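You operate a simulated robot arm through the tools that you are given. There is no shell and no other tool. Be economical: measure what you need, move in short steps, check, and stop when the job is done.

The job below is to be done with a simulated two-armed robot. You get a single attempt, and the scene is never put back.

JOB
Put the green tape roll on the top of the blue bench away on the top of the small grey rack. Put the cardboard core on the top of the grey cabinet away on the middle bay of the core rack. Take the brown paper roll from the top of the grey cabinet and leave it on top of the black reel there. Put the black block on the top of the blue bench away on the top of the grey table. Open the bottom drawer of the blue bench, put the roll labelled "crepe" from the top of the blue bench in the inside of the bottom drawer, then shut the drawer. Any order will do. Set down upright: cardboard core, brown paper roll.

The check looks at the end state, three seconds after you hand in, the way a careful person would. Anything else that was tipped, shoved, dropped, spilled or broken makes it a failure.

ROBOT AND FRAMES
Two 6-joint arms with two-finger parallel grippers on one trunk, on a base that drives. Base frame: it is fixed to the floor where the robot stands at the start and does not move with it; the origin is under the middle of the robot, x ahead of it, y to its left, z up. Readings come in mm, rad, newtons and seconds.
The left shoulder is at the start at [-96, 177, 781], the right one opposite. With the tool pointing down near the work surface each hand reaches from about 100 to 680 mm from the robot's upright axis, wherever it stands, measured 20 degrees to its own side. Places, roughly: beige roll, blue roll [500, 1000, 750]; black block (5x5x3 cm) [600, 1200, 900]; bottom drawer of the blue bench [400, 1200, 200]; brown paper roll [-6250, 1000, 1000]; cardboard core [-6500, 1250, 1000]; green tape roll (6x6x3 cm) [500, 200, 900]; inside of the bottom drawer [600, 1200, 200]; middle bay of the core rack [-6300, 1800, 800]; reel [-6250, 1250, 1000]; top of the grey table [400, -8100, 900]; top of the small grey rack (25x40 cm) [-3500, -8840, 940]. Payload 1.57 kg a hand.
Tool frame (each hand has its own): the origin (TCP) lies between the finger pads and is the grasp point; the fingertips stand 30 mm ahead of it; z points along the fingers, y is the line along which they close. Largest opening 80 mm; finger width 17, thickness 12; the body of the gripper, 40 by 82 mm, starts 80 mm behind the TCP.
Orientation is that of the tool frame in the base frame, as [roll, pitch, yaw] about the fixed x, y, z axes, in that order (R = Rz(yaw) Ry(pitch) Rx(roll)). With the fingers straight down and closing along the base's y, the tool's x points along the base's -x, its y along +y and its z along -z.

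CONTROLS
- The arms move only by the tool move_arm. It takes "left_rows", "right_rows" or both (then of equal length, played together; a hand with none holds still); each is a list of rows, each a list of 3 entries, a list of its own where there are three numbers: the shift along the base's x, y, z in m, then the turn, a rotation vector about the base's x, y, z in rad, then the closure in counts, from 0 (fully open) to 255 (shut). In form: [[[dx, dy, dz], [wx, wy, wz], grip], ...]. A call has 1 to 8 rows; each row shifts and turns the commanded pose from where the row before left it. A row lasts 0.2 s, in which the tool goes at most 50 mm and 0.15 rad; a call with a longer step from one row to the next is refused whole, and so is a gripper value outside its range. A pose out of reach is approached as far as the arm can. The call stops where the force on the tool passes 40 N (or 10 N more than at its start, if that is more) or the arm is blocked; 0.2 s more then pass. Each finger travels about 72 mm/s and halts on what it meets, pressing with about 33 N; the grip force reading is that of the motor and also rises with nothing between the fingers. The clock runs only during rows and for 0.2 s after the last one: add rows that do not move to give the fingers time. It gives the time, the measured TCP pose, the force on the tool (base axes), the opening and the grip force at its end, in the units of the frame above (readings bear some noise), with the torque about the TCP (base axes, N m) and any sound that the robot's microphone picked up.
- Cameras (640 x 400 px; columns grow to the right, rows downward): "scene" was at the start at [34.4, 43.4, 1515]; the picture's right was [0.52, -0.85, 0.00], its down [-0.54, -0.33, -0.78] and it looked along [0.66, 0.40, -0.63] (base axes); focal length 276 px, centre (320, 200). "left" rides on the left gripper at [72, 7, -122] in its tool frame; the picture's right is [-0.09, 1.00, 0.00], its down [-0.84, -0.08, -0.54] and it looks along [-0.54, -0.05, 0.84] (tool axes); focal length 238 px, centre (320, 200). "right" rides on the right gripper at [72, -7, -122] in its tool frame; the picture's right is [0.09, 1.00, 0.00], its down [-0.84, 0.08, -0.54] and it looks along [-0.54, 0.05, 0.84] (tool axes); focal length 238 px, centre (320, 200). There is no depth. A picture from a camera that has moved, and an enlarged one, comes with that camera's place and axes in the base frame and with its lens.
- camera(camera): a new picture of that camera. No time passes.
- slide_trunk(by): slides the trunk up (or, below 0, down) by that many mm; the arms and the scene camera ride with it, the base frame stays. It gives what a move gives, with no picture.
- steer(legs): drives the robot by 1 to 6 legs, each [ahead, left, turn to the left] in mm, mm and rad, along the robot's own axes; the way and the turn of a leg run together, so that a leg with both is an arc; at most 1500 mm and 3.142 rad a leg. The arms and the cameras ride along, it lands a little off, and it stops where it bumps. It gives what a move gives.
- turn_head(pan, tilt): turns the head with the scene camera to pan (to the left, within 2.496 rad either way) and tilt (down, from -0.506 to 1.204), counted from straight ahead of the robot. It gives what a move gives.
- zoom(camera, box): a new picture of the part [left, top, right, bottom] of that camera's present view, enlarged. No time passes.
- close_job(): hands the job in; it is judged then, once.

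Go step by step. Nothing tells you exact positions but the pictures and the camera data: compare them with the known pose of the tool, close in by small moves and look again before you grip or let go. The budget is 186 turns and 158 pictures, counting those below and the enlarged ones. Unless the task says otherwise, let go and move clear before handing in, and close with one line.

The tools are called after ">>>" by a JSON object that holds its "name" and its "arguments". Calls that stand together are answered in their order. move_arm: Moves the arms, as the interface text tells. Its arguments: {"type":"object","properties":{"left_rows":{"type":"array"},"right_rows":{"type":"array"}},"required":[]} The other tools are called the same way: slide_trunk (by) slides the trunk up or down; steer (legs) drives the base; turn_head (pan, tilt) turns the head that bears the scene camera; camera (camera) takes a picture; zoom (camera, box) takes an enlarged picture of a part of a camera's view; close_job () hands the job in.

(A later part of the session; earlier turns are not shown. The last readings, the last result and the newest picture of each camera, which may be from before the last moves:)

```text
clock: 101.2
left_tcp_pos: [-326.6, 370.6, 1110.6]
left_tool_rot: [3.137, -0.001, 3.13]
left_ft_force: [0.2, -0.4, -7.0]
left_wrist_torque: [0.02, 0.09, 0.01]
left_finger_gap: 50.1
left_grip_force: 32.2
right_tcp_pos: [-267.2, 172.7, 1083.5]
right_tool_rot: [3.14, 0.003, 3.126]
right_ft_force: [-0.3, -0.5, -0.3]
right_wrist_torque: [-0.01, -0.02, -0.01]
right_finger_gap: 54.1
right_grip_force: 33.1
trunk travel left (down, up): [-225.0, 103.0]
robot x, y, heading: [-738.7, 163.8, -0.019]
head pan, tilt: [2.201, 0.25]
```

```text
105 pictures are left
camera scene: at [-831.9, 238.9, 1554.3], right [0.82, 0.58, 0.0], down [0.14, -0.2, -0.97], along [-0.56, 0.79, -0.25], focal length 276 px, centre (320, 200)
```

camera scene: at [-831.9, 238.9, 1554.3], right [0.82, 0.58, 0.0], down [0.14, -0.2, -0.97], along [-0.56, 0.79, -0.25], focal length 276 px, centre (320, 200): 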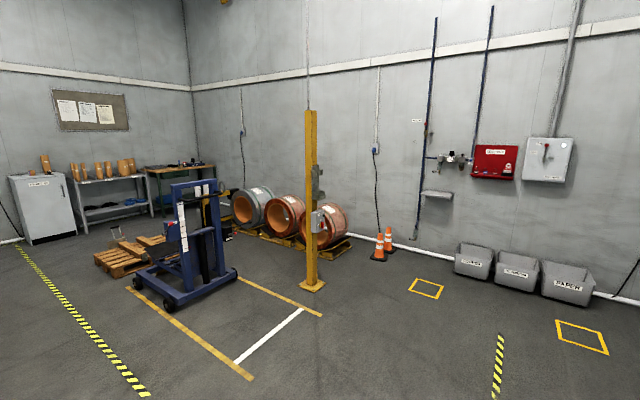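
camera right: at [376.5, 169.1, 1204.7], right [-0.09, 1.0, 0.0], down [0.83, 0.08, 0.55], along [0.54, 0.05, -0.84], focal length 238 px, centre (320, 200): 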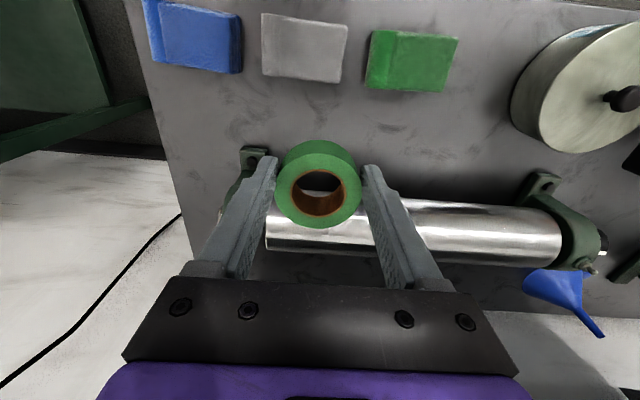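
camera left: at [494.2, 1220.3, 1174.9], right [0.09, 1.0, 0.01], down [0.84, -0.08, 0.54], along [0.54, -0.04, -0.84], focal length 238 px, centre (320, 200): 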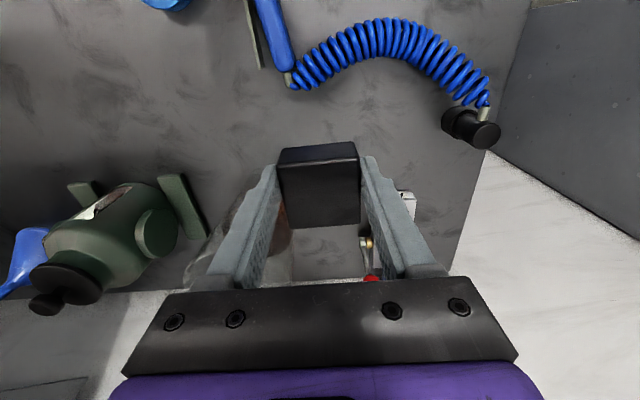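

The aisle along x≈-1800 is clear between the benches and the machine; a blue stand is near [-1000, -6000]. I back into the aisle, turn to face -y and drive down it.

>>> {"name": "steer", "arguments": {"legs": [[-1060, 0, 0], [0, 0, -1.554], [1500, 0, 0], [1500, 0, 0], [1500, 0, 0], [700, 0, 0]]}}

>>> {"name": "turn_head", "arguments": {"pan": 0.3, "tilt": 0.35}}

>>> {"name": "camera", "arguments": {"camera": "scene"}}

>>> {"name": "turn_head", "arguments": {"pan": -0.6, "tilt": 0.3}}

>>> {"name": "camera", "arguments": {"camera": "scene"}}

```text
clock: 134.9
left_tcp_pos: [-1683.7, -5404.2, 1109.5]
left_tool_rot: [3.136, -0.001, 1.575]
left_ft_force: [0.7, 0.0, -5.9]
left_wrist_torque: [0.05, 0.02, 0.01]
left_finger_gap: 49.5
left_grip_force: 32.9
right_tcp_pos: [-1880.9, -5464.6, 1082.7]
right_tool_rot: [-3.141, 0.003, 1.57]
right_ft_force: [0.4, -0.5, 0.6]
right_wrist_torque: [0.02, -0.02, 0.0]
right_finger_gap: 50.5
right_grip_force: 33.1
trunk travel left (down, up): [-225.0, 103.0]
robot x, y, heading: [-1899.2, -4994.1, -1.576]
head pan, tilt: [2.201, 0.25]
```

```text
clock: 136.8
left_tcp_pos: [-1683.3, -5403.4, 1108.7]
left_tool_rot: [3.136, -0.002, 1.573]
left_ft_force: [-0.4, 0.1, -5.8]
left_wrist_torque: [0.07, 0.01, 0.0]
left_finger_gap: 49.7
left_grip_force: 33.5
right_tcp_pos: [-1880.3, -5463.4, 1082.6]
right_tool_rot: [-3.141, 0.004, 1.568]
right_ft_force: [0.1, 0.2, 0.0]
right_wrist_torque: [0.0, 0.0, -0.04]
right_finger_gap: 50.1
right_grip_force: 32.5
trunk travel left (down, up): [-225.0, 103.0]
robot x, y, heading: [-1895.0, -4995.5, -1.573]
head pan, tilt: [0.3, 0.351]
```

```text
104 pictures are left
camera scene: at [-1869.4, -5042.9, 1544.8], right [-0.96, -0.3, 0.0], down [-0.1, 0.33, -0.94], along [0.28, -0.9, -0.34], focal length 276 px, centre (320, 200)
```

scene: 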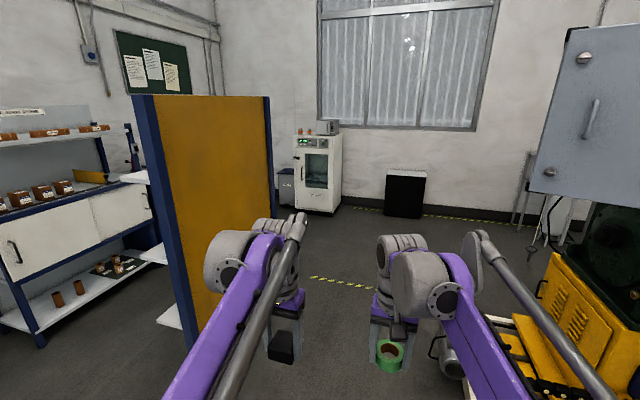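

```text
clock: 137.9
left_tcp_pos: [-1682.7, -5404.0, 1109.5]
left_tool_rot: [3.138, -0.002, 1.576]
left_ft_force: [0.8, 0.1, -5.3]
left_wrist_torque: [0.06, -0.02, -0.02]
left_finger_gap: 49.7
left_grip_force: 32.7
right_tcp_pos: [-1879.9, -5464.9, 1082.8]
right_tool_rot: [-3.14, 0.003, 1.57]
right_ft_force: [-0.6, 0.3, -0.4]
right_wrist_torque: [0.01, 0.02, -0.03]
right_finger_gap: 50.4
right_grip_force: 32.9
trunk travel left (down, up): [-225.0, 103.0]
robot x, y, heading: [-1894.9, -4989.6, -1.569]
head pan, tilt: [-0.6, 0.3]
```

```text
103 pictures are left
camera scene: at [-1949.6, -5031.0, 1549.6], right [-0.83, 0.56, 0.0], down [0.17, 0.24, -0.96], along [-0.54, -0.79, -0.3], focal length 276 px, centre (320, 200)
```

scene: 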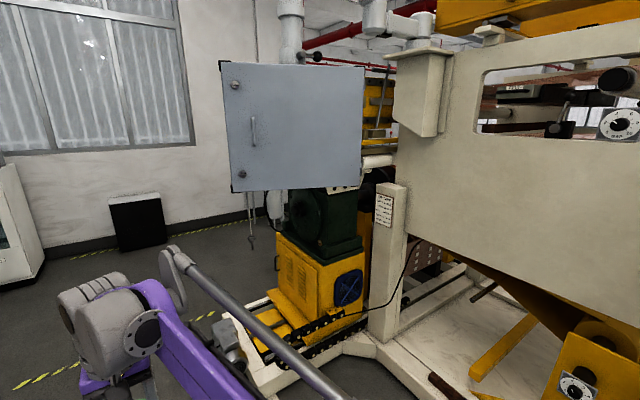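

The right finger gap has shrunk from 55 to 50 mm, so the tape may be slipping. I check the right camera.

>>> {"name": "camera", "arguments": {"camera": "right"}}

```text
102 pictures are left
camera right: at [-1889.1, -5392.3, 1203.8], right [1.0, 0.09, 0.0], down [0.08, -0.84, 0.54], along [0.05, -0.54, -0.84], focal length 238 px, centre (320, 200)
```

right: 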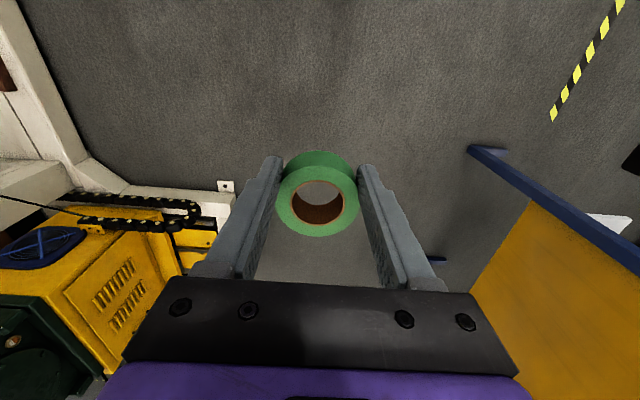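

The tape has crept forward in the grip and could pop out on a long drive. I'll set it on the floor here and regrip it centred: trunk down first, then the right arm straight down.

>>> {"name": "slide_trunk", "arguments": {"by": -225}}

>>> {"name": "move_arm", "arguments": {"right_rows": [[[0, 0, -0.04], [0, 0, 0], 255], [[0, 0, -0.04], [0, 0, 0], 255], [[0, 0, -0.045], [0, 0, 0], 255], [[0, 0, -0.045], [0, 0, 0], 255], [[0, 0, -0.045], [0, 0, 0], 255], [[0, 0, -0.045], [0, 0, 0], 255], [[0, 0, -0.045], [0, 0, 0], 255], [[0, 0, -0.045], [0, 0, 0], 255]]}}

>>> {"name": "move_arm", "arguments": {"right_rows": [[[0, 0, -0.045], [0, 0, 0], 255], [[0, 0, -0.045], [0, 0, 0], 255], [[0, 0, -0.045], [0, 0, 0], 255], [[0, 0, -0.045], [0, 0, 0], 255], [[0, 0, -0.045], [0, 0, 0], 255], [[0, 0, -0.045], [0, 0, 0], 255], [[0, 0, -0.045], [0, 0, 0], 255], [[0, 0, -0.045], [0, 0, 0], 255]]}}

>>> {"name": "camera", "arguments": {"camera": "right"}}

```text
clock: 140.3
left_tcp_pos: [-1683.9, -5404.2, 884.8]
left_tool_rot: [3.136, -0.002, 1.576]
left_ft_force: [-0.4, 0.1, -5.7]
left_wrist_torque: [0.07, -0.01, 0.0]
left_finger_gap: 49.9
left_grip_force: 32.3
right_tcp_pos: [-1880.9, -5464.9, 857.0]
right_tool_rot: [-3.142, 0.004, 1.569]
right_ft_force: [0.5, 0.1, 0.2]
right_wrist_torque: [-0.02, 0.02, 0.0]
right_finger_gap: 50.0
right_grip_force: 33.3
trunk travel left (down, up): [0.0, 328.0]
robot x, y, heading: [-1897.8, -4990.7, -1.571]
head pan, tilt: [-0.6, 0.3]
```

```text
clock: 142.1
left_tcp_pos: [-1683.1, -5404.1, 883.6]
left_tool_rot: [3.136, -0.003, 1.573]
left_ft_force: [0.0, 0.3, -6.2]
left_wrist_torque: [0.01, 0.02, -0.02]
left_finger_gap: 49.8
left_grip_force: 33.2
right_tcp_pos: [-1881.6, -5464.9, 504.0]
right_tool_rot: [-3.141, 0.004, 1.568]
right_ft_force: [0.0, -0.4, -0.7]
right_wrist_torque: [-0.03, -0.01, 0.0]
right_finger_gap: 49.7
right_grip_force: 32.9
trunk travel left (down, up): [0.0, 328.0]
robot x, y, heading: [-1895.7, -4991.3, -1.572]
head pan, tilt: [-0.6, 0.3]
```

```text
clock: 143.9
left_tcp_pos: [-1682.3, -5405.4, 885.2]
left_tool_rot: [3.136, -0.002, 1.574]
left_ft_force: [0.0, -0.4, -5.5]
left_wrist_torque: [0.05, 0.06, 0.02]
left_finger_gap: 49.7
left_grip_force: 32.8
right_tcp_pos: [-1880.5, -5469.3, 147.7]
right_tool_rot: [3.141, 0.004, 1.567]
right_ft_force: [0.1, -0.3, 0.3]
right_wrist_torque: [0.0, 0.01, -0.02]
right_finger_gap: 49.1
right_grip_force: 33.3
trunk travel left (down, up): [0.0, 328.0]
robot x, y, heading: [-1894.8, -4993.0, -1.573]
head pan, tilt: [-0.6, 0.3]
```

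```text
101 pictures are left
camera right: at [-1889.9, -5397.2, 268.6], right [1.0, 0.09, 0.0], down [0.07, -0.84, 0.54], along [0.05, -0.54, -0.84], focal length 238 px, centre (320, 200)
```

right: 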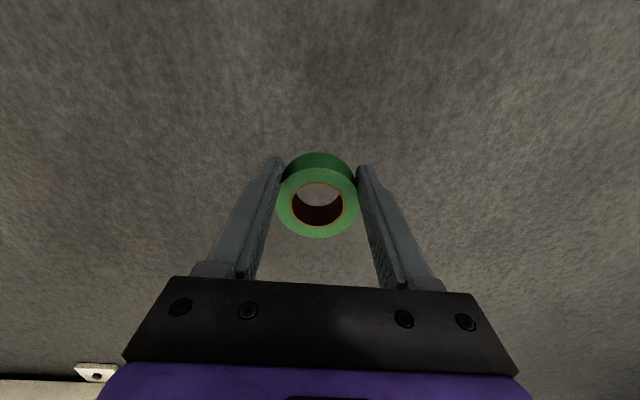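

Reach is fine. I continue down to the floor.

>>> {"name": "move_arm", "arguments": {"right_rows": [[[0, 0, -0.04], [0, 0, 0], 255], [[0, 0, -0.035], [0, 0, 0], 255], [[0, 0, -0.015], [0, 0, 0], 255], [[0, 0, -0.006], [0, 0, 0], 255], [[0, 0, -0.006], [0, 0, 0], 255], [[0, 0, -0.005], [0, 0, 0], 255], [[0, 0, -0.005], [0, 0, 0], 255], [[0, 0, -0.005], [0, 0, 0], 255]]}}

>>> {"name": "camera", "arguments": {"camera": "right"}}

```text
clock: 145.7
left_tcp_pos: [-1684.9, -5404.0, 883.3]
left_tool_rot: [3.138, -0.002, 1.575]
left_ft_force: [0.3, -0.5, -6.5]
left_wrist_torque: [0.05, 0.0, -0.02]
left_finger_gap: 49.8
left_grip_force: 33.2
right_tcp_pos: [-1896.9, -5434.5, 130.6]
right_tool_rot: [3.14, 0.004, 1.57]
right_ft_force: [-0.5, 0.2, -0.7]
right_wrist_torque: [-0.02, 0.01, -0.01]
right_finger_gap: 49.0
right_grip_force: 32.9
right hand out of reach, approached as far as the arm can: row 1, 2, 3, 4, 5, 6, 7, 8
trunk travel left (down, up): [0.0, 328.0]
robot x, y, heading: [-1898.2, -4991.4, -1.57]
head pan, tilt: [-0.6, 0.3]
```

```text
100 pictures are left
camera right: at [-1905.4, -5363.4, 252.0], right [1.0, 0.09, 0.0], down [0.08, -0.84, 0.54], along [0.05, -0.54, -0.84], focal length 238 px, centre (320, 200)
```

right: 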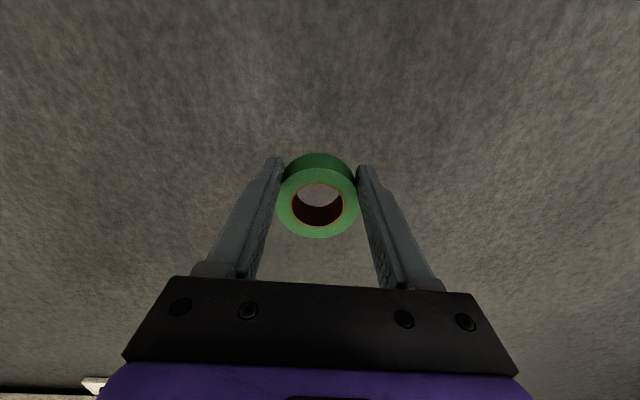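

The floor is out of reach (lowest ≈130). The slip is a slow creep driven by the squeeze, so I try a softer grip command while raising the hand, watching gap and force.

>>> {"name": "move_arm", "arguments": {"right_rows": [[[0, 0, 0.04], [0, 0, 0], 135], [[0, 0, 0.045], [0, 0, 0], 135]]}}

```text
clock: 146.3
left_tcp_pos: [-1683.4, -5403.5, 886.9]
left_tool_rot: [3.137, -0.001, 1.575]
left_ft_force: [0.2, -0.9, -5.0]
left_wrist_torque: [0.02, 0.01, 0.02]
left_finger_gap: 49.7
left_grip_force: 32.8
right_tcp_pos: [-1900.5, -5434.9, 217.7]
right_tool_rot: [3.14, 0.004, 1.568]
right_ft_force: [0.6, -0.2, -0.7]
right_wrist_torque: [0.02, 0.02, 0.0]
right_finger_gap: 49.0
right_grip_force: 33.4
trunk travel left (down, up): [0.0, 328.0]
robot x, y, heading: [-1896.3, -4993.8, -1.569]
head pan, tilt: [-0.6, 0.3]
```

>>> {"name": "move_arm", "arguments": {"right_rows": [[[0, 0, 0.04], [0, 0, 0], 104], [[0, 0, 0.045], [0, 0, 0], 104]]}}

```text
clock: 146.9
left_tcp_pos: [-1683.8, -5402.3, 884.4]
left_tool_rot: [3.137, -0.002, 1.574]
left_ft_force: [0.1, 0.2, -5.7]
left_wrist_torque: [0.05, 0.0, 0.0]
left_finger_gap: 49.6
left_grip_force: 33.0
right_tcp_pos: [-1899.5, -5433.5, 301.9]
right_tool_rot: [-3.141, 0.005, 1.567]
right_ft_force: [0.7, 0.0, 0.0]
right_wrist_torque: [0.0, 0.01, 0.02]
right_finger_gap: 48.7
right_grip_force: 33.0
trunk travel left (down, up): [0.0, 328.0]
robot x, y, heading: [-1894.1, -4992.1, -1.571]
head pan, tilt: [-0.6, 0.3]
```

>>> {"name": "move_arm", "arguments": {"right_rows": [[[0, 0, 0.04], [0, 0, 0], 101], [[0, 0, 0.045], [0, 0, 0], 101]]}}

```text
clock: 147.5
left_tcp_pos: [-1684.1, -5403.6, 884.7]
left_tool_rot: [3.137, 0.0, 1.574]
left_ft_force: [0.0, 0.4, -5.1]
left_wrist_torque: [0.02, 0.02, 0.0]
left_finger_gap: 49.6
left_grip_force: 32.8
right_tcp_pos: [-1897.7, -5433.2, 387.2]
right_tool_rot: [-3.141, 0.003, 1.569]
right_ft_force: [-0.3, 0.0, 0.0]
right_wrist_torque: [0.03, -0.01, -0.01]
right_finger_gap: 48.5
right_grip_force: 0.0
trunk travel left (down, up): [0.0, 328.0]
robot x, y, heading: [-1896.1, -4991.5, -1.572]
head pan, tilt: [-0.6, 0.3]
```

>>> {"name": "camera", "arguments": {"camera": "right"}}

```text
99 pictures are left
camera right: at [-1906.2, -5361.5, 509.0], right [1.0, 0.09, 0.0], down [0.07, -0.84, 0.54], along [0.05, -0.54, -0.84], focal length 238 px, centre (320, 200)
```

right: 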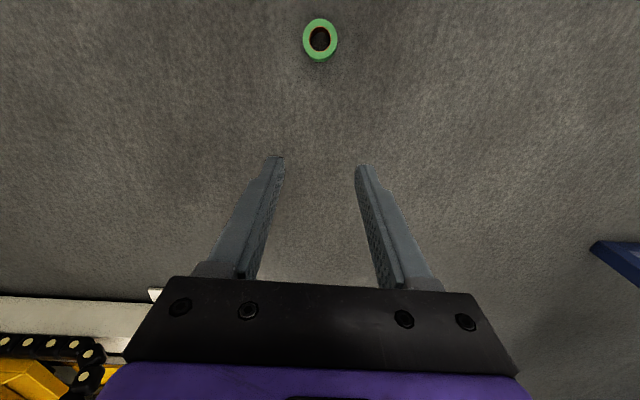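

The tape dropped out and now lies flat on the floor near [-1905, -5352]. I need to retrieve it; I move the right hand back over it with fingers open and see how low the arm can get closer in.

>>> {"name": "move_arm", "arguments": {"right_rows": [[[0, 0.03, 0], [0, 0, 0], 0], [[-0.005, 0.04, -0.02], [0, 0, 0], 0], [[0, 0.012, -0.04], [0, 0, 0], 0], [[0, 0, -0.045], [0, 0, 0], 0]]}}

>>> {"name": "camera", "arguments": {"camera": "right"}}

```text
clock: 148.5
left_tcp_pos: [-1683.8, -5403.8, 884.8]
left_tool_rot: [3.135, -0.003, 1.576]
left_ft_force: [-0.5, 0.0, -6.3]
left_wrist_torque: [0.05, 0.0, 0.0]
left_finger_gap: 49.7
left_grip_force: 32.9
right_tcp_pos: [-1904.6, -5353.1, 280.9]
right_tool_rot: [-3.141, 0.004, 1.568]
right_ft_force: [-0.8, -0.1, -0.5]
right_wrist_torque: [0.0, -0.02, -0.03]
right_finger_gap: 80.0
right_grip_force: 0.0
trunk travel left (down, up): [0.0, 328.0]
robot x, y, heading: [-1896.5, -4993.5, -1.572]
head pan, tilt: [-0.6, 0.3]
```

```text
98 pictures are left
camera right: at [-1911.9, -5280.5, 401.7], right [1.0, 0.09, 0.0], down [0.08, -0.84, 0.54], along [0.05, -0.54, -0.84], focal length 238 px, centre (320, 200)
```

right: 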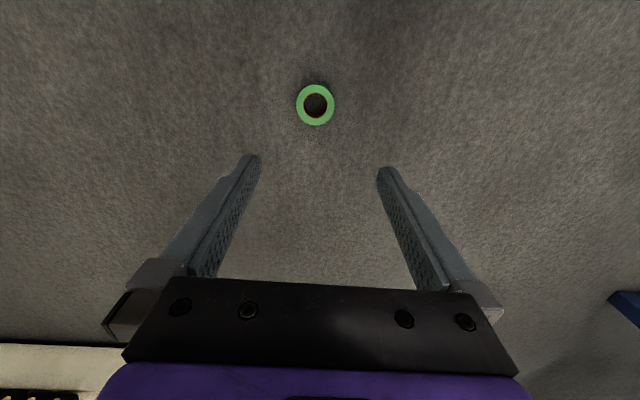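

The tape is flat at about [-1913, -5352], top z≈30. I align and lower to find how deep the arm reaches here.

>>> {"name": "move_arm", "arguments": {"right_rows": [[[-0.008, 0.001, -0.045], [0, 0, 0], 0], [[0, 0, -0.045], [0, 0, 0], 0], [[0, 0, -0.045], [0, 0, 0], 0], [[0, 0, -0.035], [0, 0, 0], 0]]}}

>>> {"name": "camera", "arguments": {"camera": "right"}}

```text
clock: 149.5
left_tcp_pos: [-1683.7, -5402.6, 884.4]
left_tool_rot: [3.137, -0.002, 1.575]
left_ft_force: [0.9, -0.3, -5.6]
left_wrist_torque: [0.06, -0.01, 0.01]
left_finger_gap: 49.7
left_grip_force: 32.8
right_tcp_pos: [-1909.3, -5350.4, 117.5]
right_tool_rot: [3.141, 0.004, 1.567]
right_ft_force: [1.2, -0.3, 0.3]
right_wrist_torque: [0.01, -0.02, 0.0]
right_finger_gap: 79.7
right_grip_force: 0.2
right hand out of reach, approached as far as the arm can: row 4
trunk travel left (down, up): [0.0, 328.0]
robot x, y, heading: [-1895.9, -4990.5, -1.572]
head pan, tilt: [-0.6, 0.3]
```

```text
97 pictures are left
camera right: at [-1917.9, -5278.1, 239.4], right [1.0, 0.09, 0.0], down [0.08, -0.84, 0.54], along [0.05, -0.54, -0.84], focal length 238 px, centre (320, 200)
```

right: 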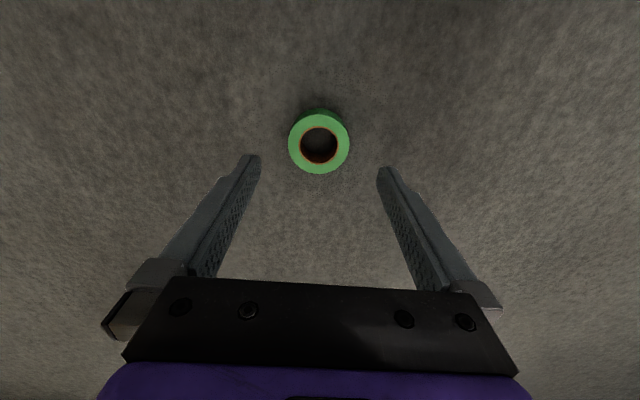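

Straight down the limit is z≈117 here. I test whether tilting the tool forward lets the fingertips get lower.

>>> {"name": "move_arm", "arguments": {"right_rows": [[[0, 0, 0.02], [-0.14, 0, 0], 0], [[0, 0, 0], [-0.14, 0, 0], 0], [[0, 0, 0], [-0.14, 0, 0], 0], [[0, 0, -0.03], [0, 0, 0], 0], [[0, 0, -0.03], [0, 0, 0], 0]]}}

>>> {"name": "move_arm", "arguments": {"right_rows": [[[0, 0.03, 0.03], [0.14, 0, 0], 0], [[0, 0.03, 0], [0.14, 0, 0], 0], [[0, 0.03, 0], [0.14, 0, 0], 0], [[0, 0, 0], [0.14, 0, 0], 0], [[0, 0, 0], [0.14, 0, 0], 0], [[0, 0, 0], [0.14, 0, 0], 0], [[0, 0, -0.03], [0, 0, 0], 0], [[0, 0, -0.03], [0, 0, 0], 0]]}}

```text
clock: 150.7
left_tcp_pos: [-1683.5, -5403.9, 885.3]
left_tool_rot: [3.136, -0.004, 1.575]
left_ft_force: [0.9, -0.4, -5.7]
left_wrist_torque: [0.07, 0.01, -0.03]
left_finger_gap: 49.8
left_grip_force: 33.4
right_tcp_pos: [-1887.0, -5425.9, 140.3]
right_tool_rot: [3.141, 0.423, 1.569]
right_ft_force: [-0.1, -0.6, -0.6]
right_wrist_torque: [-0.02, 0.03, 0.0]
right_finger_gap: 80.0
right_grip_force: 0.1
right hand out of reach, approached as far as the arm can: row 1, 2, 3, 4, 5
trunk travel left (down, up): [0.0, 328.0]
robot x, y, heading: [-1899.9, -4991.2, -1.568]
head pan, tilt: [-0.6, 0.3]
```

```text
clock: 152.5
left_tcp_pos: [-1684.2, -5403.6, 885.2]
left_tool_rot: [3.138, -0.003, 1.574]
left_ft_force: [-0.2, 0.0, -5.1]
left_wrist_torque: [0.02, 0.0, 0.01]
left_finger_gap: 49.7
left_grip_force: 33.0
right_tcp_pos: [-1890.6, -5333.7, 146.6]
right_tool_rot: [-3.141, -0.418, 1.566]
right_ft_force: [0.5, 0.2, -0.4]
right_wrist_torque: [-0.03, 0.01, -0.01]
right_finger_gap: 80.1
right_grip_force: 0.0
right hand out of reach, approached as far as the arm can: row 1, 7, 8
trunk travel left (down, up): [0.0, 328.0]
robot x, y, heading: [-1901.6, -4996.1, -1.573]
head pan, tilt: [-0.6, 0.3]
```

The arm bottoms out near z≈115, so the tape on the floor can't be gripped directly; I'll come back for it later with a longer tool idea. First I raise the right hand, restore the trunk, and deliver the block, steering around the tape.

>>> {"name": "move_arm", "arguments": {"right_rows": [[[0, 0, 0.04], [-0.14, 0, 0], 0], [[0, 0, 0.045], [-0.14, 0, 0], 0], [[0, 0, 0.045], [-0.138, 0, 0], 0], [[0, -0.02, 0.045], [0, 0, 0], 0], [[0, -0.02, 0.045], [0, 0, 0], 0], [[0, -0.02, 0.045], [0, 0, 0], 0], [[0, -0.02, 0.045], [0, 0, 0], 0], [[0, -0.02, 0.045], [0, 0, 0], 0]]}}

>>> {"name": "move_arm", "arguments": {"right_rows": [[[0, 0, 0.05], [0, 0, 0], 0], [[0, 0, 0.05], [0, 0, 0], 0], [[0, 0, 0.05], [0, 0, 0], 0], [[0, 0, 0.05], [0, 0, 0], 0], [[0, 0, 0.05], [0, 0, 0], 0], [[0, 0, 0.05], [0, 0, 0], 0]]}}

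>>> {"name": "slide_trunk", "arguments": {"by": 225}}

>>> {"name": "turn_head", "arguments": {"pan": 0.5, "tilt": 0.45}}

>>> {"name": "camera", "arguments": {"camera": "scene"}}

```text
clock: 154.3
left_tcp_pos: [-1683.1, -5404.4, 884.8]
left_tool_rot: [3.135, -0.002, 1.575]
left_ft_force: [-0.3, 0.2, -6.5]
left_wrist_torque: [0.08, 0.0, 0.04]
left_finger_gap: 49.7
left_grip_force: 33.2
right_tcp_pos: [-1887.6, -5434.1, 502.2]
right_tool_rot: [3.142, 0.004, 1.569]
right_ft_force: [0.3, 0.9, 1.0]
right_wrist_torque: [-0.01, -0.01, -0.03]
right_finger_gap: 79.9
right_grip_force: 0.1
trunk travel left (down, up): [0.0, 328.0]
robot x, y, heading: [-1905.4, -4993.1, -1.57]
head pan, tilt: [-0.6, 0.3]
```

```text
clock: 155.7
left_tcp_pos: [-1683.5, -5403.5, 884.4]
left_tool_rot: [3.138, -0.001, 1.574]
left_ft_force: [-1.3, -0.4, -5.7]
left_wrist_torque: [0.08, 0.01, -0.01]
left_finger_gap: 49.9
left_grip_force: 33.2
right_tcp_pos: [-1887.4, -5433.2, 800.7]
right_tool_rot: [-3.141, 0.001, 1.567]
right_ft_force: [-0.3, 0.4, 0.5]
right_wrist_torque: [-0.02, 0.02, 0.0]
right_finger_gap: 80.0
right_grip_force: 0.0
trunk travel left (down, up): [0.0, 328.0]
robot x, y, heading: [-1901.5, -4992.7, -1.572]
head pan, tilt: [-0.6, 0.3]
```

```text
clock: 158.1
left_tcp_pos: [-1683.0, -5402.4, 1108.9]
left_tool_rot: [3.138, -0.001, 1.574]
left_ft_force: [0.1, -0.1, -6.0]
left_wrist_torque: [0.06, 0.04, 0.02]
left_finger_gap: 49.4
left_grip_force: 33.3
right_tcp_pos: [-1889.0, -5434.2, 1025.7]
right_tool_rot: [-3.141, 0.002, 1.569]
right_ft_force: [-0.2, -1.2, 0.3]
right_wrist_torque: [-0.01, -0.01, -0.01]
right_finger_gap: 79.9
right_grip_force: 0.0
trunk travel left (down, up): [-225.0, 103.0]
robot x, y, heading: [-1895.7, -4993.8, -1.566]
head pan, tilt: [-0.6, 0.3]
```

```text
clock: 159.4
left_tcp_pos: [-1683.5, -5403.8, 1109.9]
left_tool_rot: [3.136, -0.002, 1.574]
left_ft_force: [-0.3, 0.1, -5.6]
left_wrist_torque: [0.06, -0.01, -0.02]
left_finger_gap: 49.9
left_grip_force: 33.2
right_tcp_pos: [-1890.2, -5433.9, 1026.4]
right_tool_rot: [3.141, 0.001, 1.571]
right_ft_force: [0.6, 1.3, 0.1]
right_wrist_torque: [-0.03, 0.02, 0.01]
right_finger_gap: 79.7
right_grip_force: 0.1
trunk travel left (down, up): [-225.0, 103.0]
robot x, y, heading: [-1897.3, -4991.5, -1.573]
head pan, tilt: [0.499, 0.45]
```

```text
96 pictures are left
camera scene: at [-1853.0, -5034.7, 1535.6], right [-0.88, -0.48, 0.0], down [-0.21, 0.38, -0.9], along [0.43, -0.79, -0.44], focal length 276 px, centre (320, 200)
```

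scene: 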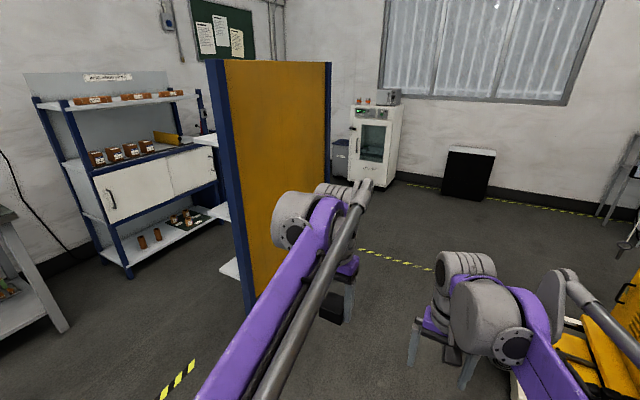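

I sidestep left past the tape, drive ahead beyond the partition, and look toward the grey table.

>>> {"name": "steer", "arguments": {"legs": [[0, 550, 0], [1350, 0, 0], [1350, 0, 0]]}}

>>> {"name": "turn_head", "arguments": {"pan": 1.2, "tilt": 0.35}}

>>> {"name": "camera", "arguments": {"camera": "scene"}}

>>> {"name": "turn_head", "arguments": {"pan": -0.9, "tilt": 0.35}}

>>> {"name": "camera", "arguments": {"camera": "scene"}}

```text
clock: 177.5
left_tcp_pos: [-1118.8, -8106.8, 1110.3]
left_tool_rot: [3.136, 0.001, 1.583]
left_ft_force: [0.5, 0.7, -6.0]
left_wrist_torque: [0.03, 0.0, 0.0]
left_finger_gap: 49.5
left_grip_force: 32.1
right_tcp_pos: [-1325.2, -8139.1, 1026.5]
right_tool_rot: [3.141, 0.002, 1.578]
right_ft_force: [-0.1, 0.3, 0.7]
right_wrist_torque: [-0.01, -0.01, -0.02]
right_finger_gap: 79.7
right_grip_force: 0.1
trunk travel left (down, up): [-225.0, 103.0]
robot x, y, heading: [-1334.7, -7701.1, -1.557]
head pan, tilt: [0.499, 0.45]
```

```text
clock: 178.6
left_tcp_pos: [-1117.9, -8107.0, 1109.0]
left_tool_rot: [3.138, -0.003, 1.582]
left_ft_force: [-0.8, -0.3, -5.6]
left_wrist_torque: [0.06, -0.01, 0.01]
left_finger_gap: 49.9
left_grip_force: 32.7
right_tcp_pos: [-1324.9, -8139.0, 1027.4]
right_tool_rot: [-3.141, 0.001, 1.577]
right_ft_force: [0.4, -0.2, 0.4]
right_wrist_torque: [0.0, -0.02, 0.01]
right_finger_gap: 80.2
right_grip_force: 0.0
trunk travel left (down, up): [-225.0, 103.0]
robot x, y, heading: [-1336.7, -7697.9, -1.561]
head pan, tilt: [1.201, 0.351]
```

```text
95 pictures are left
camera scene: at [-1248.6, -7692.6, 1544.8], right [-0.35, -0.94, 0.0], down [-0.32, 0.12, -0.94], along [0.88, -0.33, -0.34], focal length 276 px, centre (320, 200)
```

scene: 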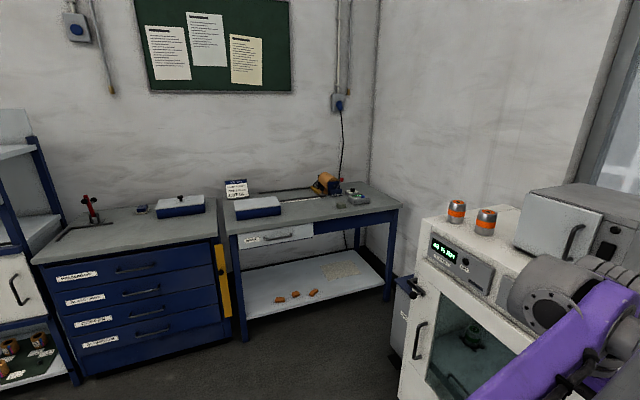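

```text
clock: 180.6
left_tcp_pos: [-1118.0, -8107.0, 1109.9]
left_tool_rot: [3.136, -0.001, 1.582]
left_ft_force: [-0.2, 0.9, -5.8]
left_wrist_torque: [0.08, 0.01, 0.0]
left_finger_gap: 49.7
left_grip_force: 32.5
right_tcp_pos: [-1323.5, -8139.4, 1026.5]
right_tool_rot: [-3.141, 0.003, 1.578]
right_ft_force: [-0.1, 0.1, -0.4]
right_wrist_torque: [0.0, -0.04, 0.0]
right_finger_gap: 79.9
right_grip_force: 0.1
trunk travel left (down, up): [-225.0, 103.0]
robot x, y, heading: [-1332.4, -7698.4, -1.561]
head pan, tilt: [-0.901, 0.351]
```

```text
94 pictures are left
camera scene: at [-1408.2, -7718.1, 1544.9], right [-0.63, 0.78, 0.0], down [0.27, 0.22, -0.94], along [-0.73, -0.59, -0.34], focal length 276 px, centre (320, 200)
```

scene: 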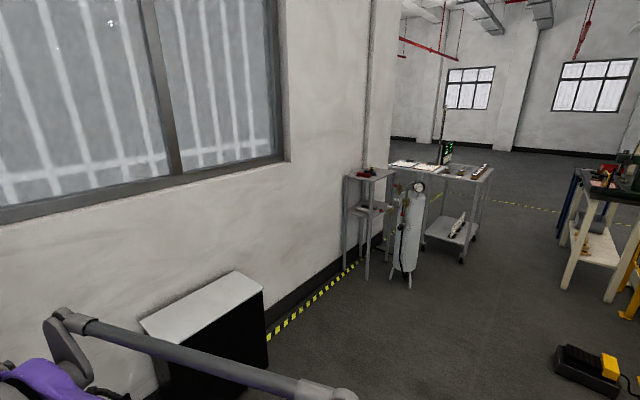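

The grey table is the blue-framed one, top spanning x≈100+, y≈-7710 to -8750, with free space near [230, -8130]; the small grey rack is visible behind the gas cylinder. I shift the right hand outward, turn left to face the table, align, and look again partway.

>>> {"name": "move_arm", "arguments": {"right_rows": [[[-0.045, 0.01, 0], [0, 0, 0], 0], [[-0.045, 0.01, 0], [0, 0, 0], 0], [[-0.045, 0.01, 0], [0, 0, 0], 0], [[-0.045, 0.01, 0], [0, 0, 0], 0]]}}

>>> {"name": "steer", "arguments": {"legs": [[0, 0, 1.561], [0, -400, 0], [600, 0, 0]]}}

>>> {"name": "turn_head", "arguments": {"pan": -0.1, "tilt": 0.6}}

>>> {"name": "camera", "arguments": {"camera": "scene"}}

```text
clock: 181.6
left_tcp_pos: [-1117.9, -8106.5, 1109.8]
left_tool_rot: [3.137, -0.003, 1.583]
left_ft_force: [-0.3, 0.5, -5.5]
left_wrist_torque: [0.03, -0.03, 0.0]
left_finger_gap: 49.7
left_grip_force: 32.6
right_tcp_pos: [-1507.2, -8096.0, 1030.0]
right_tool_rot: [3.141, 0.003, 1.578]
right_ft_force: [0.3, 0.2, -0.9]
right_wrist_torque: [0.03, -0.01, 0.0]
right_finger_gap: 80.1
right_grip_force: 0.1
trunk travel left (down, up): [-225.0, 103.0]
robot x, y, heading: [-1339.1, -7694.1, -1.559]
head pan, tilt: [-0.901, 0.351]
```

```text
clock: 192.4
left_tcp_pos: [-337.9, -7907.2, 1110.0]
left_tool_rot: [3.136, -0.001, 3.135]
left_ft_force: [0.9, -0.1, -6.3]
left_wrist_torque: [0.02, 0.07, 0.01]
left_finger_gap: 49.7
left_grip_force: 33.1
right_tcp_pos: [-357.7, -8293.9, 1029.4]
right_tool_rot: [3.139, 0.001, 3.13]
right_ft_force: [0.4, 0.3, 0.5]
right_wrist_torque: [0.03, 0.01, 0.01]
right_finger_gap: 80.0
right_grip_force: 0.0
trunk travel left (down, up): [-225.0, 103.0]
robot x, y, heading: [-753.8, -8117.8, -0.011]
head pan, tilt: [-0.901, 0.351]
```

```text
clock: 193.5
left_tcp_pos: [-338.0, -7907.1, 1109.7]
left_tool_rot: [3.135, -0.001, 3.134]
left_ft_force: [-0.5, 0.1, -5.7]
left_wrist_torque: [-0.01, 0.08, -0.02]
left_finger_gap: 49.4
left_grip_force: 33.2
right_tcp_pos: [-357.2, -8293.9, 1031.0]
right_tool_rot: [-3.141, 0.002, 3.129]
right_ft_force: [-0.4, 0.5, 0.6]
right_wrist_torque: [-0.02, 0.01, -0.03]
right_finger_gap: 80.2
right_grip_force: 0.1
trunk travel left (down, up): [-225.0, 103.0]
robot x, y, heading: [-751.9, -8114.8, -0.012]
head pan, tilt: [-0.099, 0.6]
```

```text
93 pictures are left
camera scene: at [-702.2, -8127.4, 1522.1], right [-0.11, -0.99, 0.0], down [-0.56, 0.06, -0.83], along [0.82, -0.09, -0.56], focal length 276 px, centre (320, 200)
```

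scene: 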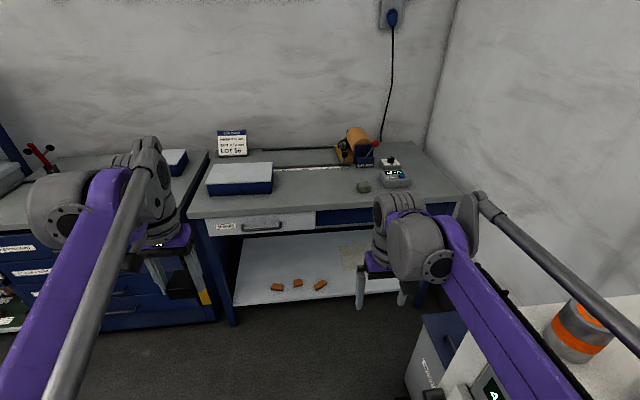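

The table has clear space between the case and the grinder, near [215, -8140]. The oven jars are close to the right arm, so I sidestep left 60 mm, go forward, and pull the right hand back a bit.

>>> {"name": "steer", "arguments": {"legs": [[0, 60, 0.012], [480, 0, 0]]}}

>>> {"name": "move_arm", "arguments": {"left_rows": [[[0, 0, 0], [0, 0, 0], 255], [[0.015, -0.045, 0], [0, 0, 0], 255], [[0.015, -0.045, 0], [0, 0, 0], 255], [[0.015, -0.045, 0], [0, 0, 0], 255], [[0.015, -0.045, 0], [0, 0, 0], 255], [[0.015, -0.045, 0], [0, 0, 0], 255], [[0, -0.045, 0], [0, 0, 0], 255]], "right_rows": [[[-0.04, 0, 0], [0, 0, 0], 0], [[-0.04, 0, 0], [0, 0, 0], 0], [[-0.04, 0, 0], [0, 0, 0], 0], [[0, 0, 0], [0, 0, 0], 0], [[0, 0, 0], [0, 0, 0], 0], [[0, 0, 0], [0, 0, 0], 0], [[0, 0, 0], [0, 0, 0], 0]]}}

>>> {"name": "camera", "arguments": {"camera": "left"}}

```text
clock: 197.2
left_tcp_pos: [145.8, -7841.2, 1109.2]
left_tool_rot: [3.136, -0.004, -3.137]
left_ft_force: [0.1, -0.5, -5.5]
left_wrist_torque: [-0.01, 0.07, 0.01]
left_finger_gap: 49.5
left_grip_force: 32.9
right_tcp_pos: [131.8, -8228.6, 1030.4]
right_tool_rot: [-3.14, 0.0, 3.14]
right_ft_force: [-0.2, -0.1, -0.6]
right_wrist_torque: [-0.01, 0.0, -0.01]
right_finger_gap: 79.9
right_grip_force: 0.1
trunk travel left (down, up): [-225.0, 103.0]
robot x, y, heading: [-263.2, -8057.6, 0.003]
head pan, tilt: [-0.099, 0.6]
```

```text
clock: 198.8
left_tcp_pos: [218.6, -8112.9, 1107.0]
left_tool_rot: [3.134, -0.003, -3.137]
left_ft_force: [-1.0, -0.9, -5.3]
left_wrist_torque: [0.03, 0.04, 0.02]
left_finger_gap: 49.7
left_grip_force: 33.0
right_tcp_pos: [8.6, -8230.3, 1027.2]
right_tool_rot: [3.14, 0.001, -3.14]
right_ft_force: [0.5, -0.1, 0.2]
right_wrist_torque: [0.02, 0.01, 0.02]
right_finger_gap: 79.7
right_grip_force: 0.1
trunk travel left (down, up): [-225.0, 103.0]
robot x, y, heading: [-264.7, -8056.4, -0.003]
head pan, tilt: [-0.099, 0.6]
```

```text
92 pictures are left
camera left: at [146.4, -8106.5, 1229.8], right [0.09, 1.0, 0.01], down [0.84, -0.08, 0.54], along [0.54, -0.04, -0.84], focal length 238 px, centre (320, 200)
```

left: 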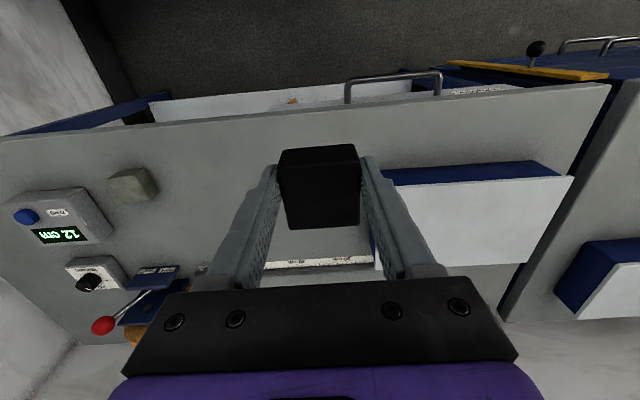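

The table top is near z≈855 with front edge at x≈225. I carry the block to [310, -8125] and descend to just above it.

>>> {"name": "move_arm", "arguments": {"left_rows": [[[0.046, -0.006, 0], [0, 0, 0], 255], [[0.046, -0.006, 0], [0, 0, 0], 255], [[0, 0, -0.045], [0, 0, 0], 255], [[0, 0, -0.045], [0, 0, 0], 255], [[0, 0, -0.045], [0, 0, 0], 255], [[0, 0, -0.035], [0, 0, 0], 255]]}}

>>> {"name": "camera", "arguments": {"camera": "left"}}

```text
clock: 200.2
left_tcp_pos: [256.4, -8109.8, 920.8]
left_tool_rot: [3.135, -0.004, -3.137]
left_ft_force: [0.3, 0.5, -5.8]
left_wrist_torque: [-0.01, 0.05, -0.02]
left_finger_gap: 49.6
left_grip_force: 33.2
left hand out of reach, approached as far as the arm can: row 1, 2
right_tcp_pos: [7.9, -8229.7, 1027.5]
right_tool_rot: [-3.14, 0.002, 3.141]
right_ft_force: [0.0, 0.1, 0.0]
right_wrist_torque: [-0.03, 0.01, 0.02]
right_finger_gap: 80.2
right_grip_force: 0.0
trunk travel left (down, up): [-225.0, 103.0]
robot x, y, heading: [-264.6, -8060.2, 0.004]
head pan, tilt: [-0.099, 0.6]
```

```text
91 pictures are left
camera left: at [183.6, -8105.0, 1043.0], right [0.09, 1.0, 0.0], down [0.84, -0.08, 0.54], along [0.54, -0.04, -0.84], focal length 238 px, centre (320, 200)
```

left: 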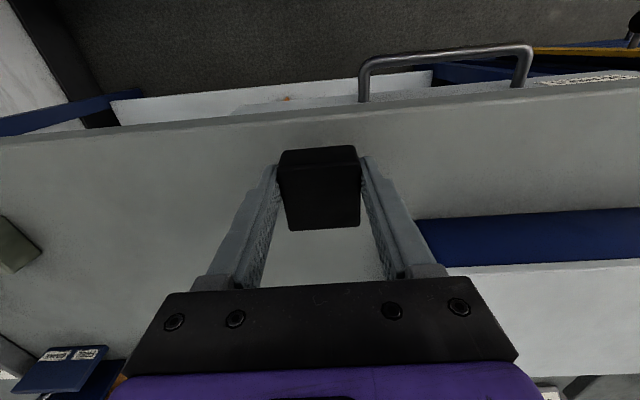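

The table edge is at x≈226. I move the block 35 mm deeper and lower it until contact.

>>> {"name": "move_arm", "arguments": {"left_rows": [[[0.035, 0, 0], [0, 0, 0], 255], [[0, 0, -0.012], [0, 0, 0], 255], [[0, 0, -0.005], [0, 0, 0], 255], [[0, 0, -0.004], [0, 0, 0], 255], [[0, 0, -0.004], [0, 0, 0], 255], [[0, 0, -0.004], [0, 0, 0], 255], [[0, 0, -0.004], [0, 0, 0], 255]]}}

```text
clock: 201.8
left_tcp_pos: [289.9, -8109.2, 892.8]
left_tool_rot: [3.139, 0.0, -3.135]
left_ft_force: [4.8, -0.2, 21.5]
left_wrist_torque: [-0.67, -0.15, -0.05]
left_finger_gap: 49.9
left_grip_force: 33.1
right_tcp_pos: [6.0, -8229.5, 1028.1]
right_tool_rot: [-3.14, 0.002, 3.14]
right_ft_force: [-0.3, 0.4, 0.2]
right_wrist_torque: [0.0, -0.01, -0.01]
right_finger_gap: 80.2
right_grip_force: 0.1
trunk travel left (down, up): [-225.0, 103.0]
robot x, y, heading: [-266.1, -8052.7, 0.007]
head pan, tilt: [-0.099, 0.6]
```

Contact felt. I ease up 3 mm, release, and lift away.

>>> {"name": "move_arm", "arguments": {"left_rows": [[[0, 0, 0.004], [0, 0, 0], 255], [[0, 0, 0], [0, 0, 0], 0], [[0, 0, 0], [0, 0, 0], 0], [[0, 0, 0], [0, 0, 0], 0], [[0, 0, 0.04], [0, 0, 0], 0], [[0, 0, 0.045], [0, 0, 0], 0], [[-0.02, 0, 0.045], [0, 0, 0], 0], [[-0.045, 0, 0.02], [0, 0, 0], 0]]}}

>>> {"name": "camera", "arguments": {"camera": "left"}}

```text
clock: 203.6
left_tcp_pos: [222.6, -8113.9, 1043.3]
left_tool_rot: [3.138, -0.003, -3.137]
left_ft_force: [-0.4, 0.2, -0.4]
left_wrist_torque: [0.01, -0.04, 0.01]
left_finger_gap: 80.1
left_grip_force: 0.1
right_tcp_pos: [4.7, -8228.4, 1027.2]
right_tool_rot: [3.141, 0.003, -3.14]
right_ft_force: [-1.0, 0.9, -0.2]
right_wrist_torque: [0.01, -0.02, -0.02]
right_finger_gap: 80.0
right_grip_force: 0.1
trunk travel left (down, up): [-225.0, 103.0]
robot x, y, heading: [-264.6, -8056.3, 0.002]
head pan, tilt: [-0.099, 0.6]
```

```text
90 pictures are left
camera left: at [150.4, -8108.2, 1164.9], right [0.09, 1.0, 0.0], down [0.84, -0.08, 0.54], along [0.54, -0.04, -0.84], focal length 238 px, centre (320, 200)
```

left: 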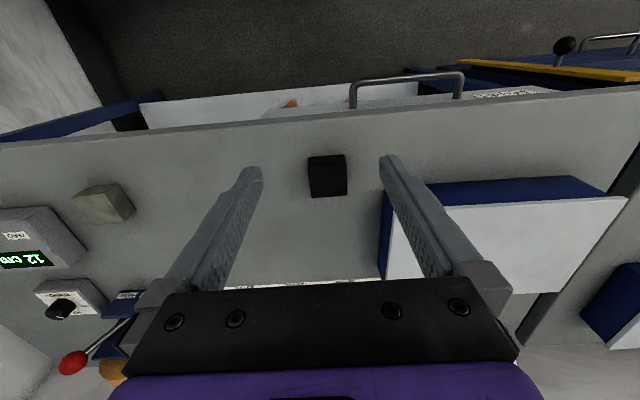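

The block stands on the grey table. Next I head for the grey cabinet at the far corner, along the aisle at x≈-1270 (clear of the tape on the floor) and then along y≈650.

>>> {"name": "move_arm", "arguments": {"left_rows": [[[-0.02, 0.045, 0.015], [0, 0, 0], 0], [[-0.02, 0.045, 0.015], [0, 0, 0], 0], [[0, 0.045, 0.015], [0, 0, 0], 0], [[0, 0.045, 0.015], [0, 0, 0], 0]], "right_rows": [[[0, 0, 0.02], [0, 0, 0], 0], [[0, 0, 0.02], [0, 0, 0], 0], [[0, 0, 0.02], [0, 0, 0], 0], [[0, 0, 0.02], [0, 0, 0], 0]]}}

>>> {"name": "steer", "arguments": {"legs": [[-1010, 0, 0], [0, 0, 1.568], [1500, 0, 0], [1500, 0, 0], [1500, 0, 0], [1500, 0, 0]]}}

>>> {"name": "steer", "arguments": {"legs": [[1500, 0, 0], [1200, 0, 0], [0, 0, 1.57]]}}

>>> {"name": "turn_head", "arguments": {"pan": 0.0, "tilt": 0.3}}

>>> {"name": "camera", "arguments": {"camera": "scene"}}

```text
refused: row 1 steps farther than a row can; nothing moved
```

```text
clock: 217.6
left_tcp_pos: [-1157.7, -6427.4, 1041.9]
left_tool_rot: [3.136, -0.002, -1.606]
left_ft_force: [0.2, -0.6, -0.1]
left_wrist_torque: [0.0, -0.02, -0.05]
left_finger_gap: 80.0
left_grip_force: 0.1
right_tcp_pos: [-1051.6, -6659.7, 1027.8]
right_tool_rot: [-3.14, -0.024, -1.605]
right_ft_force: [-0.4, -4.9, 2.2]
right_wrist_torque: [0.76, 0.0, 0.06]
right_finger_gap: 79.6
right_grip_force: 0.0
trunk travel left (down, up): [-225.0, 103.0]
robot x, y, heading: [-1237.4, -6914.8, 1.533]
head pan, tilt: [-0.099, 0.6]
stopped in leg 3: the force on the tool passed its limit at 189 N (the readings are from after the stop); the commanded pose is now the measured one
```

```text
clock: 218.5
left_tcp_pos: [-1157.7, -6423.5, 1044.1]
left_tool_rot: [3.138, 0.001, -1.607]
left_ft_force: [-0.9, 0.5, -0.7]
left_wrist_torque: [0.02, -0.01, -0.01]
left_finger_gap: 80.2
left_grip_force: 0.1
right_tcp_pos: [-1053.2, -6659.7, 1028.9]
right_tool_rot: [-3.14, -0.029, -1.604]
right_ft_force: [-0.2, -20.5, 10.1]
right_wrist_torque: [2.87, 0.15, 0.3]
right_finger_gap: 80.1
right_grip_force: 0.0
trunk travel left (down, up): [-225.0, 103.0]
robot x, y, heading: [-1234.3, -6907.9, 1.532]
head pan, tilt: [-0.099, 0.6]
stopped in leg 1: the robot was blocked; the commanded pose is now the measured one
```

```text
clock: 219.3
left_tcp_pos: [-1158.3, -6424.8, 1043.4]
left_tool_rot: [3.137, 0.003, -1.606]
left_ft_force: [-1.5, -0.4, -0.4]
left_wrist_torque: [0.02, -0.02, 0.01]
left_finger_gap: 79.8
left_grip_force: 0.1
right_tcp_pos: [-1052.6, -6661.0, 1028.2]
right_tool_rot: [3.14, -0.032, -1.605]
right_ft_force: [-0.9, -28.1, 7.8]
right_wrist_torque: [3.65, 0.08, 0.44]
right_finger_gap: 80.1
right_grip_force: 0.1
trunk travel left (down, up): [-225.0, 103.0]
robot x, y, heading: [-1236.4, -6907.8, 1.534]
head pan, tilt: [0.0, 0.3]
```

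```text
89 pictures are left
camera scene: at [-1233.0, -6862.6, 1549.7], right [1.0, -0.04, 0.0], down [-0.01, -0.29, -0.96], along [0.04, 0.96, -0.29], focal length 276 px, centre (320, 200)
```

scene: 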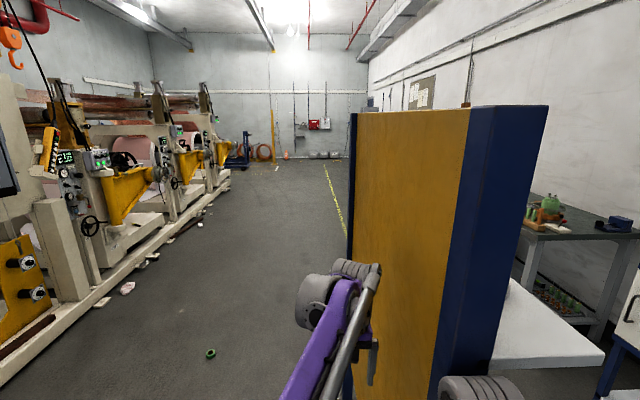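

The right hand bumped the partition, which reaches further out than I judged (x≈-1050); it still stands straight. I back off, step left to x≈-1450 (still clear of the tape), tuck the hands and check the partition.

>>> {"name": "steer", "arguments": {"legs": [[-200, 0, 0.03], [0, 215, 0]]}}

>>> {"name": "move_arm", "arguments": {"left_rows": [[[0, 0, 0.02], [0, 0, 0], 0], [[0, 0, 0.02], [0, 0, 0], 0], [[0, 0, 0.02], [0, 0, 0], 0], [[0, 0, 0.01], [0, 0, 0], 0]], "right_rows": [[[0, 0, 0.02], [0, 0, 0], 0], [[0, 0, 0.02], [0, 0, 0], 0], [[0, 0, 0.02], [0, 0, 0], 0], [[0, 0, 0.01], [0, 0, 0], 0]]}}

>>> {"name": "camera", "arguments": {"camera": "scene"}}

```text
clock: 223.0
left_tcp_pos: [-1395.5, -6612.1, 1041.2]
left_tool_rot: [3.135, -0.001, -1.576]
left_ft_force: [0.3, -0.1, -1.1]
left_wrist_torque: [0.04, 0.0, 0.0]
left_finger_gap: 80.1
left_grip_force: 0.0
right_tcp_pos: [-1282.8, -6842.8, 1026.3]
right_tool_rot: [-3.14, -0.032, -1.574]
right_ft_force: [-0.3, -0.5, 0.3]
right_wrist_torque: [0.01, -0.01, -0.03]
right_finger_gap: 80.3
right_grip_force: 0.1
trunk travel left (down, up): [-225.0, 103.0]
robot x, y, heading: [-1457.2, -7101.3, 1.559]
head pan, tilt: [0.0, 0.3]
```

```text
clock: 224.0
left_tcp_pos: [-1394.9, -6613.4, 1110.7]
left_tool_rot: [3.137, -0.002, -1.577]
left_ft_force: [0.0, 0.1, -0.8]
left_wrist_torque: [0.01, 0.01, 0.03]
left_finger_gap: 79.9
left_grip_force: 0.1
right_tcp_pos: [-1283.3, -6845.4, 1096.4]
right_tool_rot: [3.141, -0.032, -1.574]
right_ft_force: [0.4, 0.9, -0.5]
right_wrist_torque: [-0.02, -0.01, 0.03]
right_finger_gap: 80.0
right_grip_force: 0.1
trunk travel left (down, up): [-225.0, 103.0]
robot x, y, heading: [-1455.6, -7099.3, 1.561]
head pan, tilt: [0.0, 0.3]
```

```text
88 pictures are left
camera scene: at [-1456.8, -7050.1, 1549.6], right [1.0, -0.01, 0.0], down [0.0, -0.3, -0.96], along [0.01, 0.96, -0.3], focal length 276 px, centre (320, 200)
```

scene: 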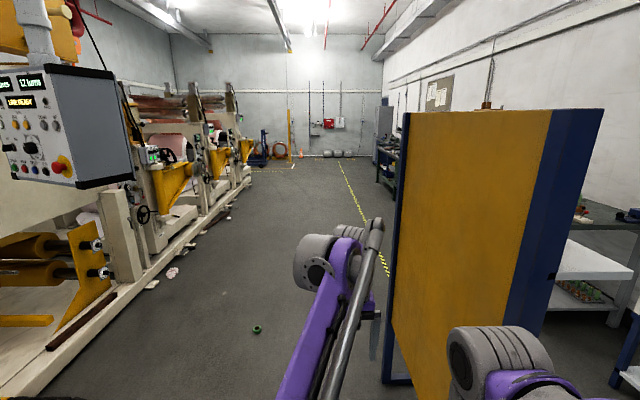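

The partition is undisturbed, and the tape is visible at about [-1905, -5370]. I continue north past both with clearance, then turn to face -x.

>>> {"name": "steer", "arguments": {"legs": [[0, -60, 0.01], [1500, 0, 0], [1500, 0, 0], [1500, 0, 0], [1500, 0, 0], [1500, 0, 0]]}}

>>> {"name": "steer", "arguments": {"legs": [[150, 0, 0], [0, 0, 1.57]]}}

>>> {"name": "camera", "arguments": {"camera": "scene"}}

```text
clock: 260.4
left_tcp_pos: [-1177.7, 897.6, 1110.2]
left_tool_rot: [3.137, 0.0, -1.646]
left_ft_force: [-0.6, 0.6, -1.2]
left_wrist_torque: [0.04, -0.02, 0.0]
left_finger_gap: 79.9
left_grip_force: 0.0
right_tcp_pos: [-1084.2, 655.9, 1096.9]
right_tool_rot: [3.141, -0.031, -1.641]
right_ft_force: [0.4, -0.6, 0.1]
right_wrist_torque: [0.01, 0.01, -0.02]
right_finger_gap: 79.9
right_grip_force: 0.1
trunk travel left (down, up): [-225.0, 103.0]
robot x, y, heading: [-1271.1, 410.3, 1.494]
head pan, tilt: [0.0, 0.3]
```

```text
clock: 265.6
left_tcp_pos: [-1744.4, 677.3, 1110.5]
left_tool_rot: [3.136, -0.001, -0.115]
left_ft_force: [0.4, -0.9, 0.8]
left_wrist_torque: [0.0, 0.0, 0.0]
left_finger_gap: 80.2
left_grip_force: 0.1
right_tcp_pos: [-1500.9, 762.8, 1097.4]
right_tool_rot: [-3.142, -0.031, -0.111]
right_ft_force: [0.0, 0.8, -0.8]
right_wrist_torque: [0.01, 0.02, 0.0]
right_finger_gap: 80.1
right_grip_force: 0.0
trunk travel left (down, up): [-225.0, 103.0]
robot x, y, heading: [-1265.4, 562.4, 3.025]
head pan, tilt: [0.0, 0.3]
```

```text
87 pictures are left
camera scene: at [-1316.4, 567.2, 1549.6], right [0.12, 0.99, 0.0], down [0.29, -0.03, -0.96], along [-0.95, 0.11, -0.3], focal length 276 px, centre (320, 200)
```

scene: 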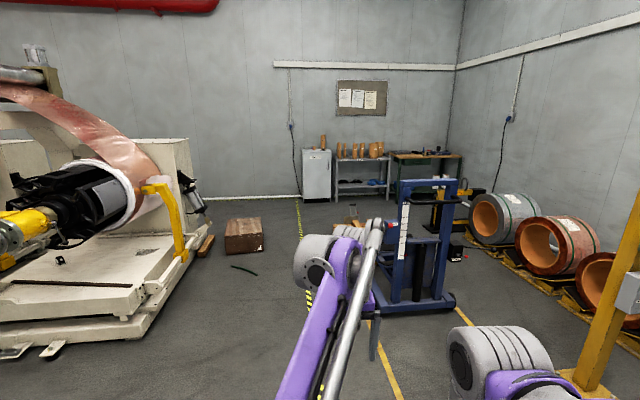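

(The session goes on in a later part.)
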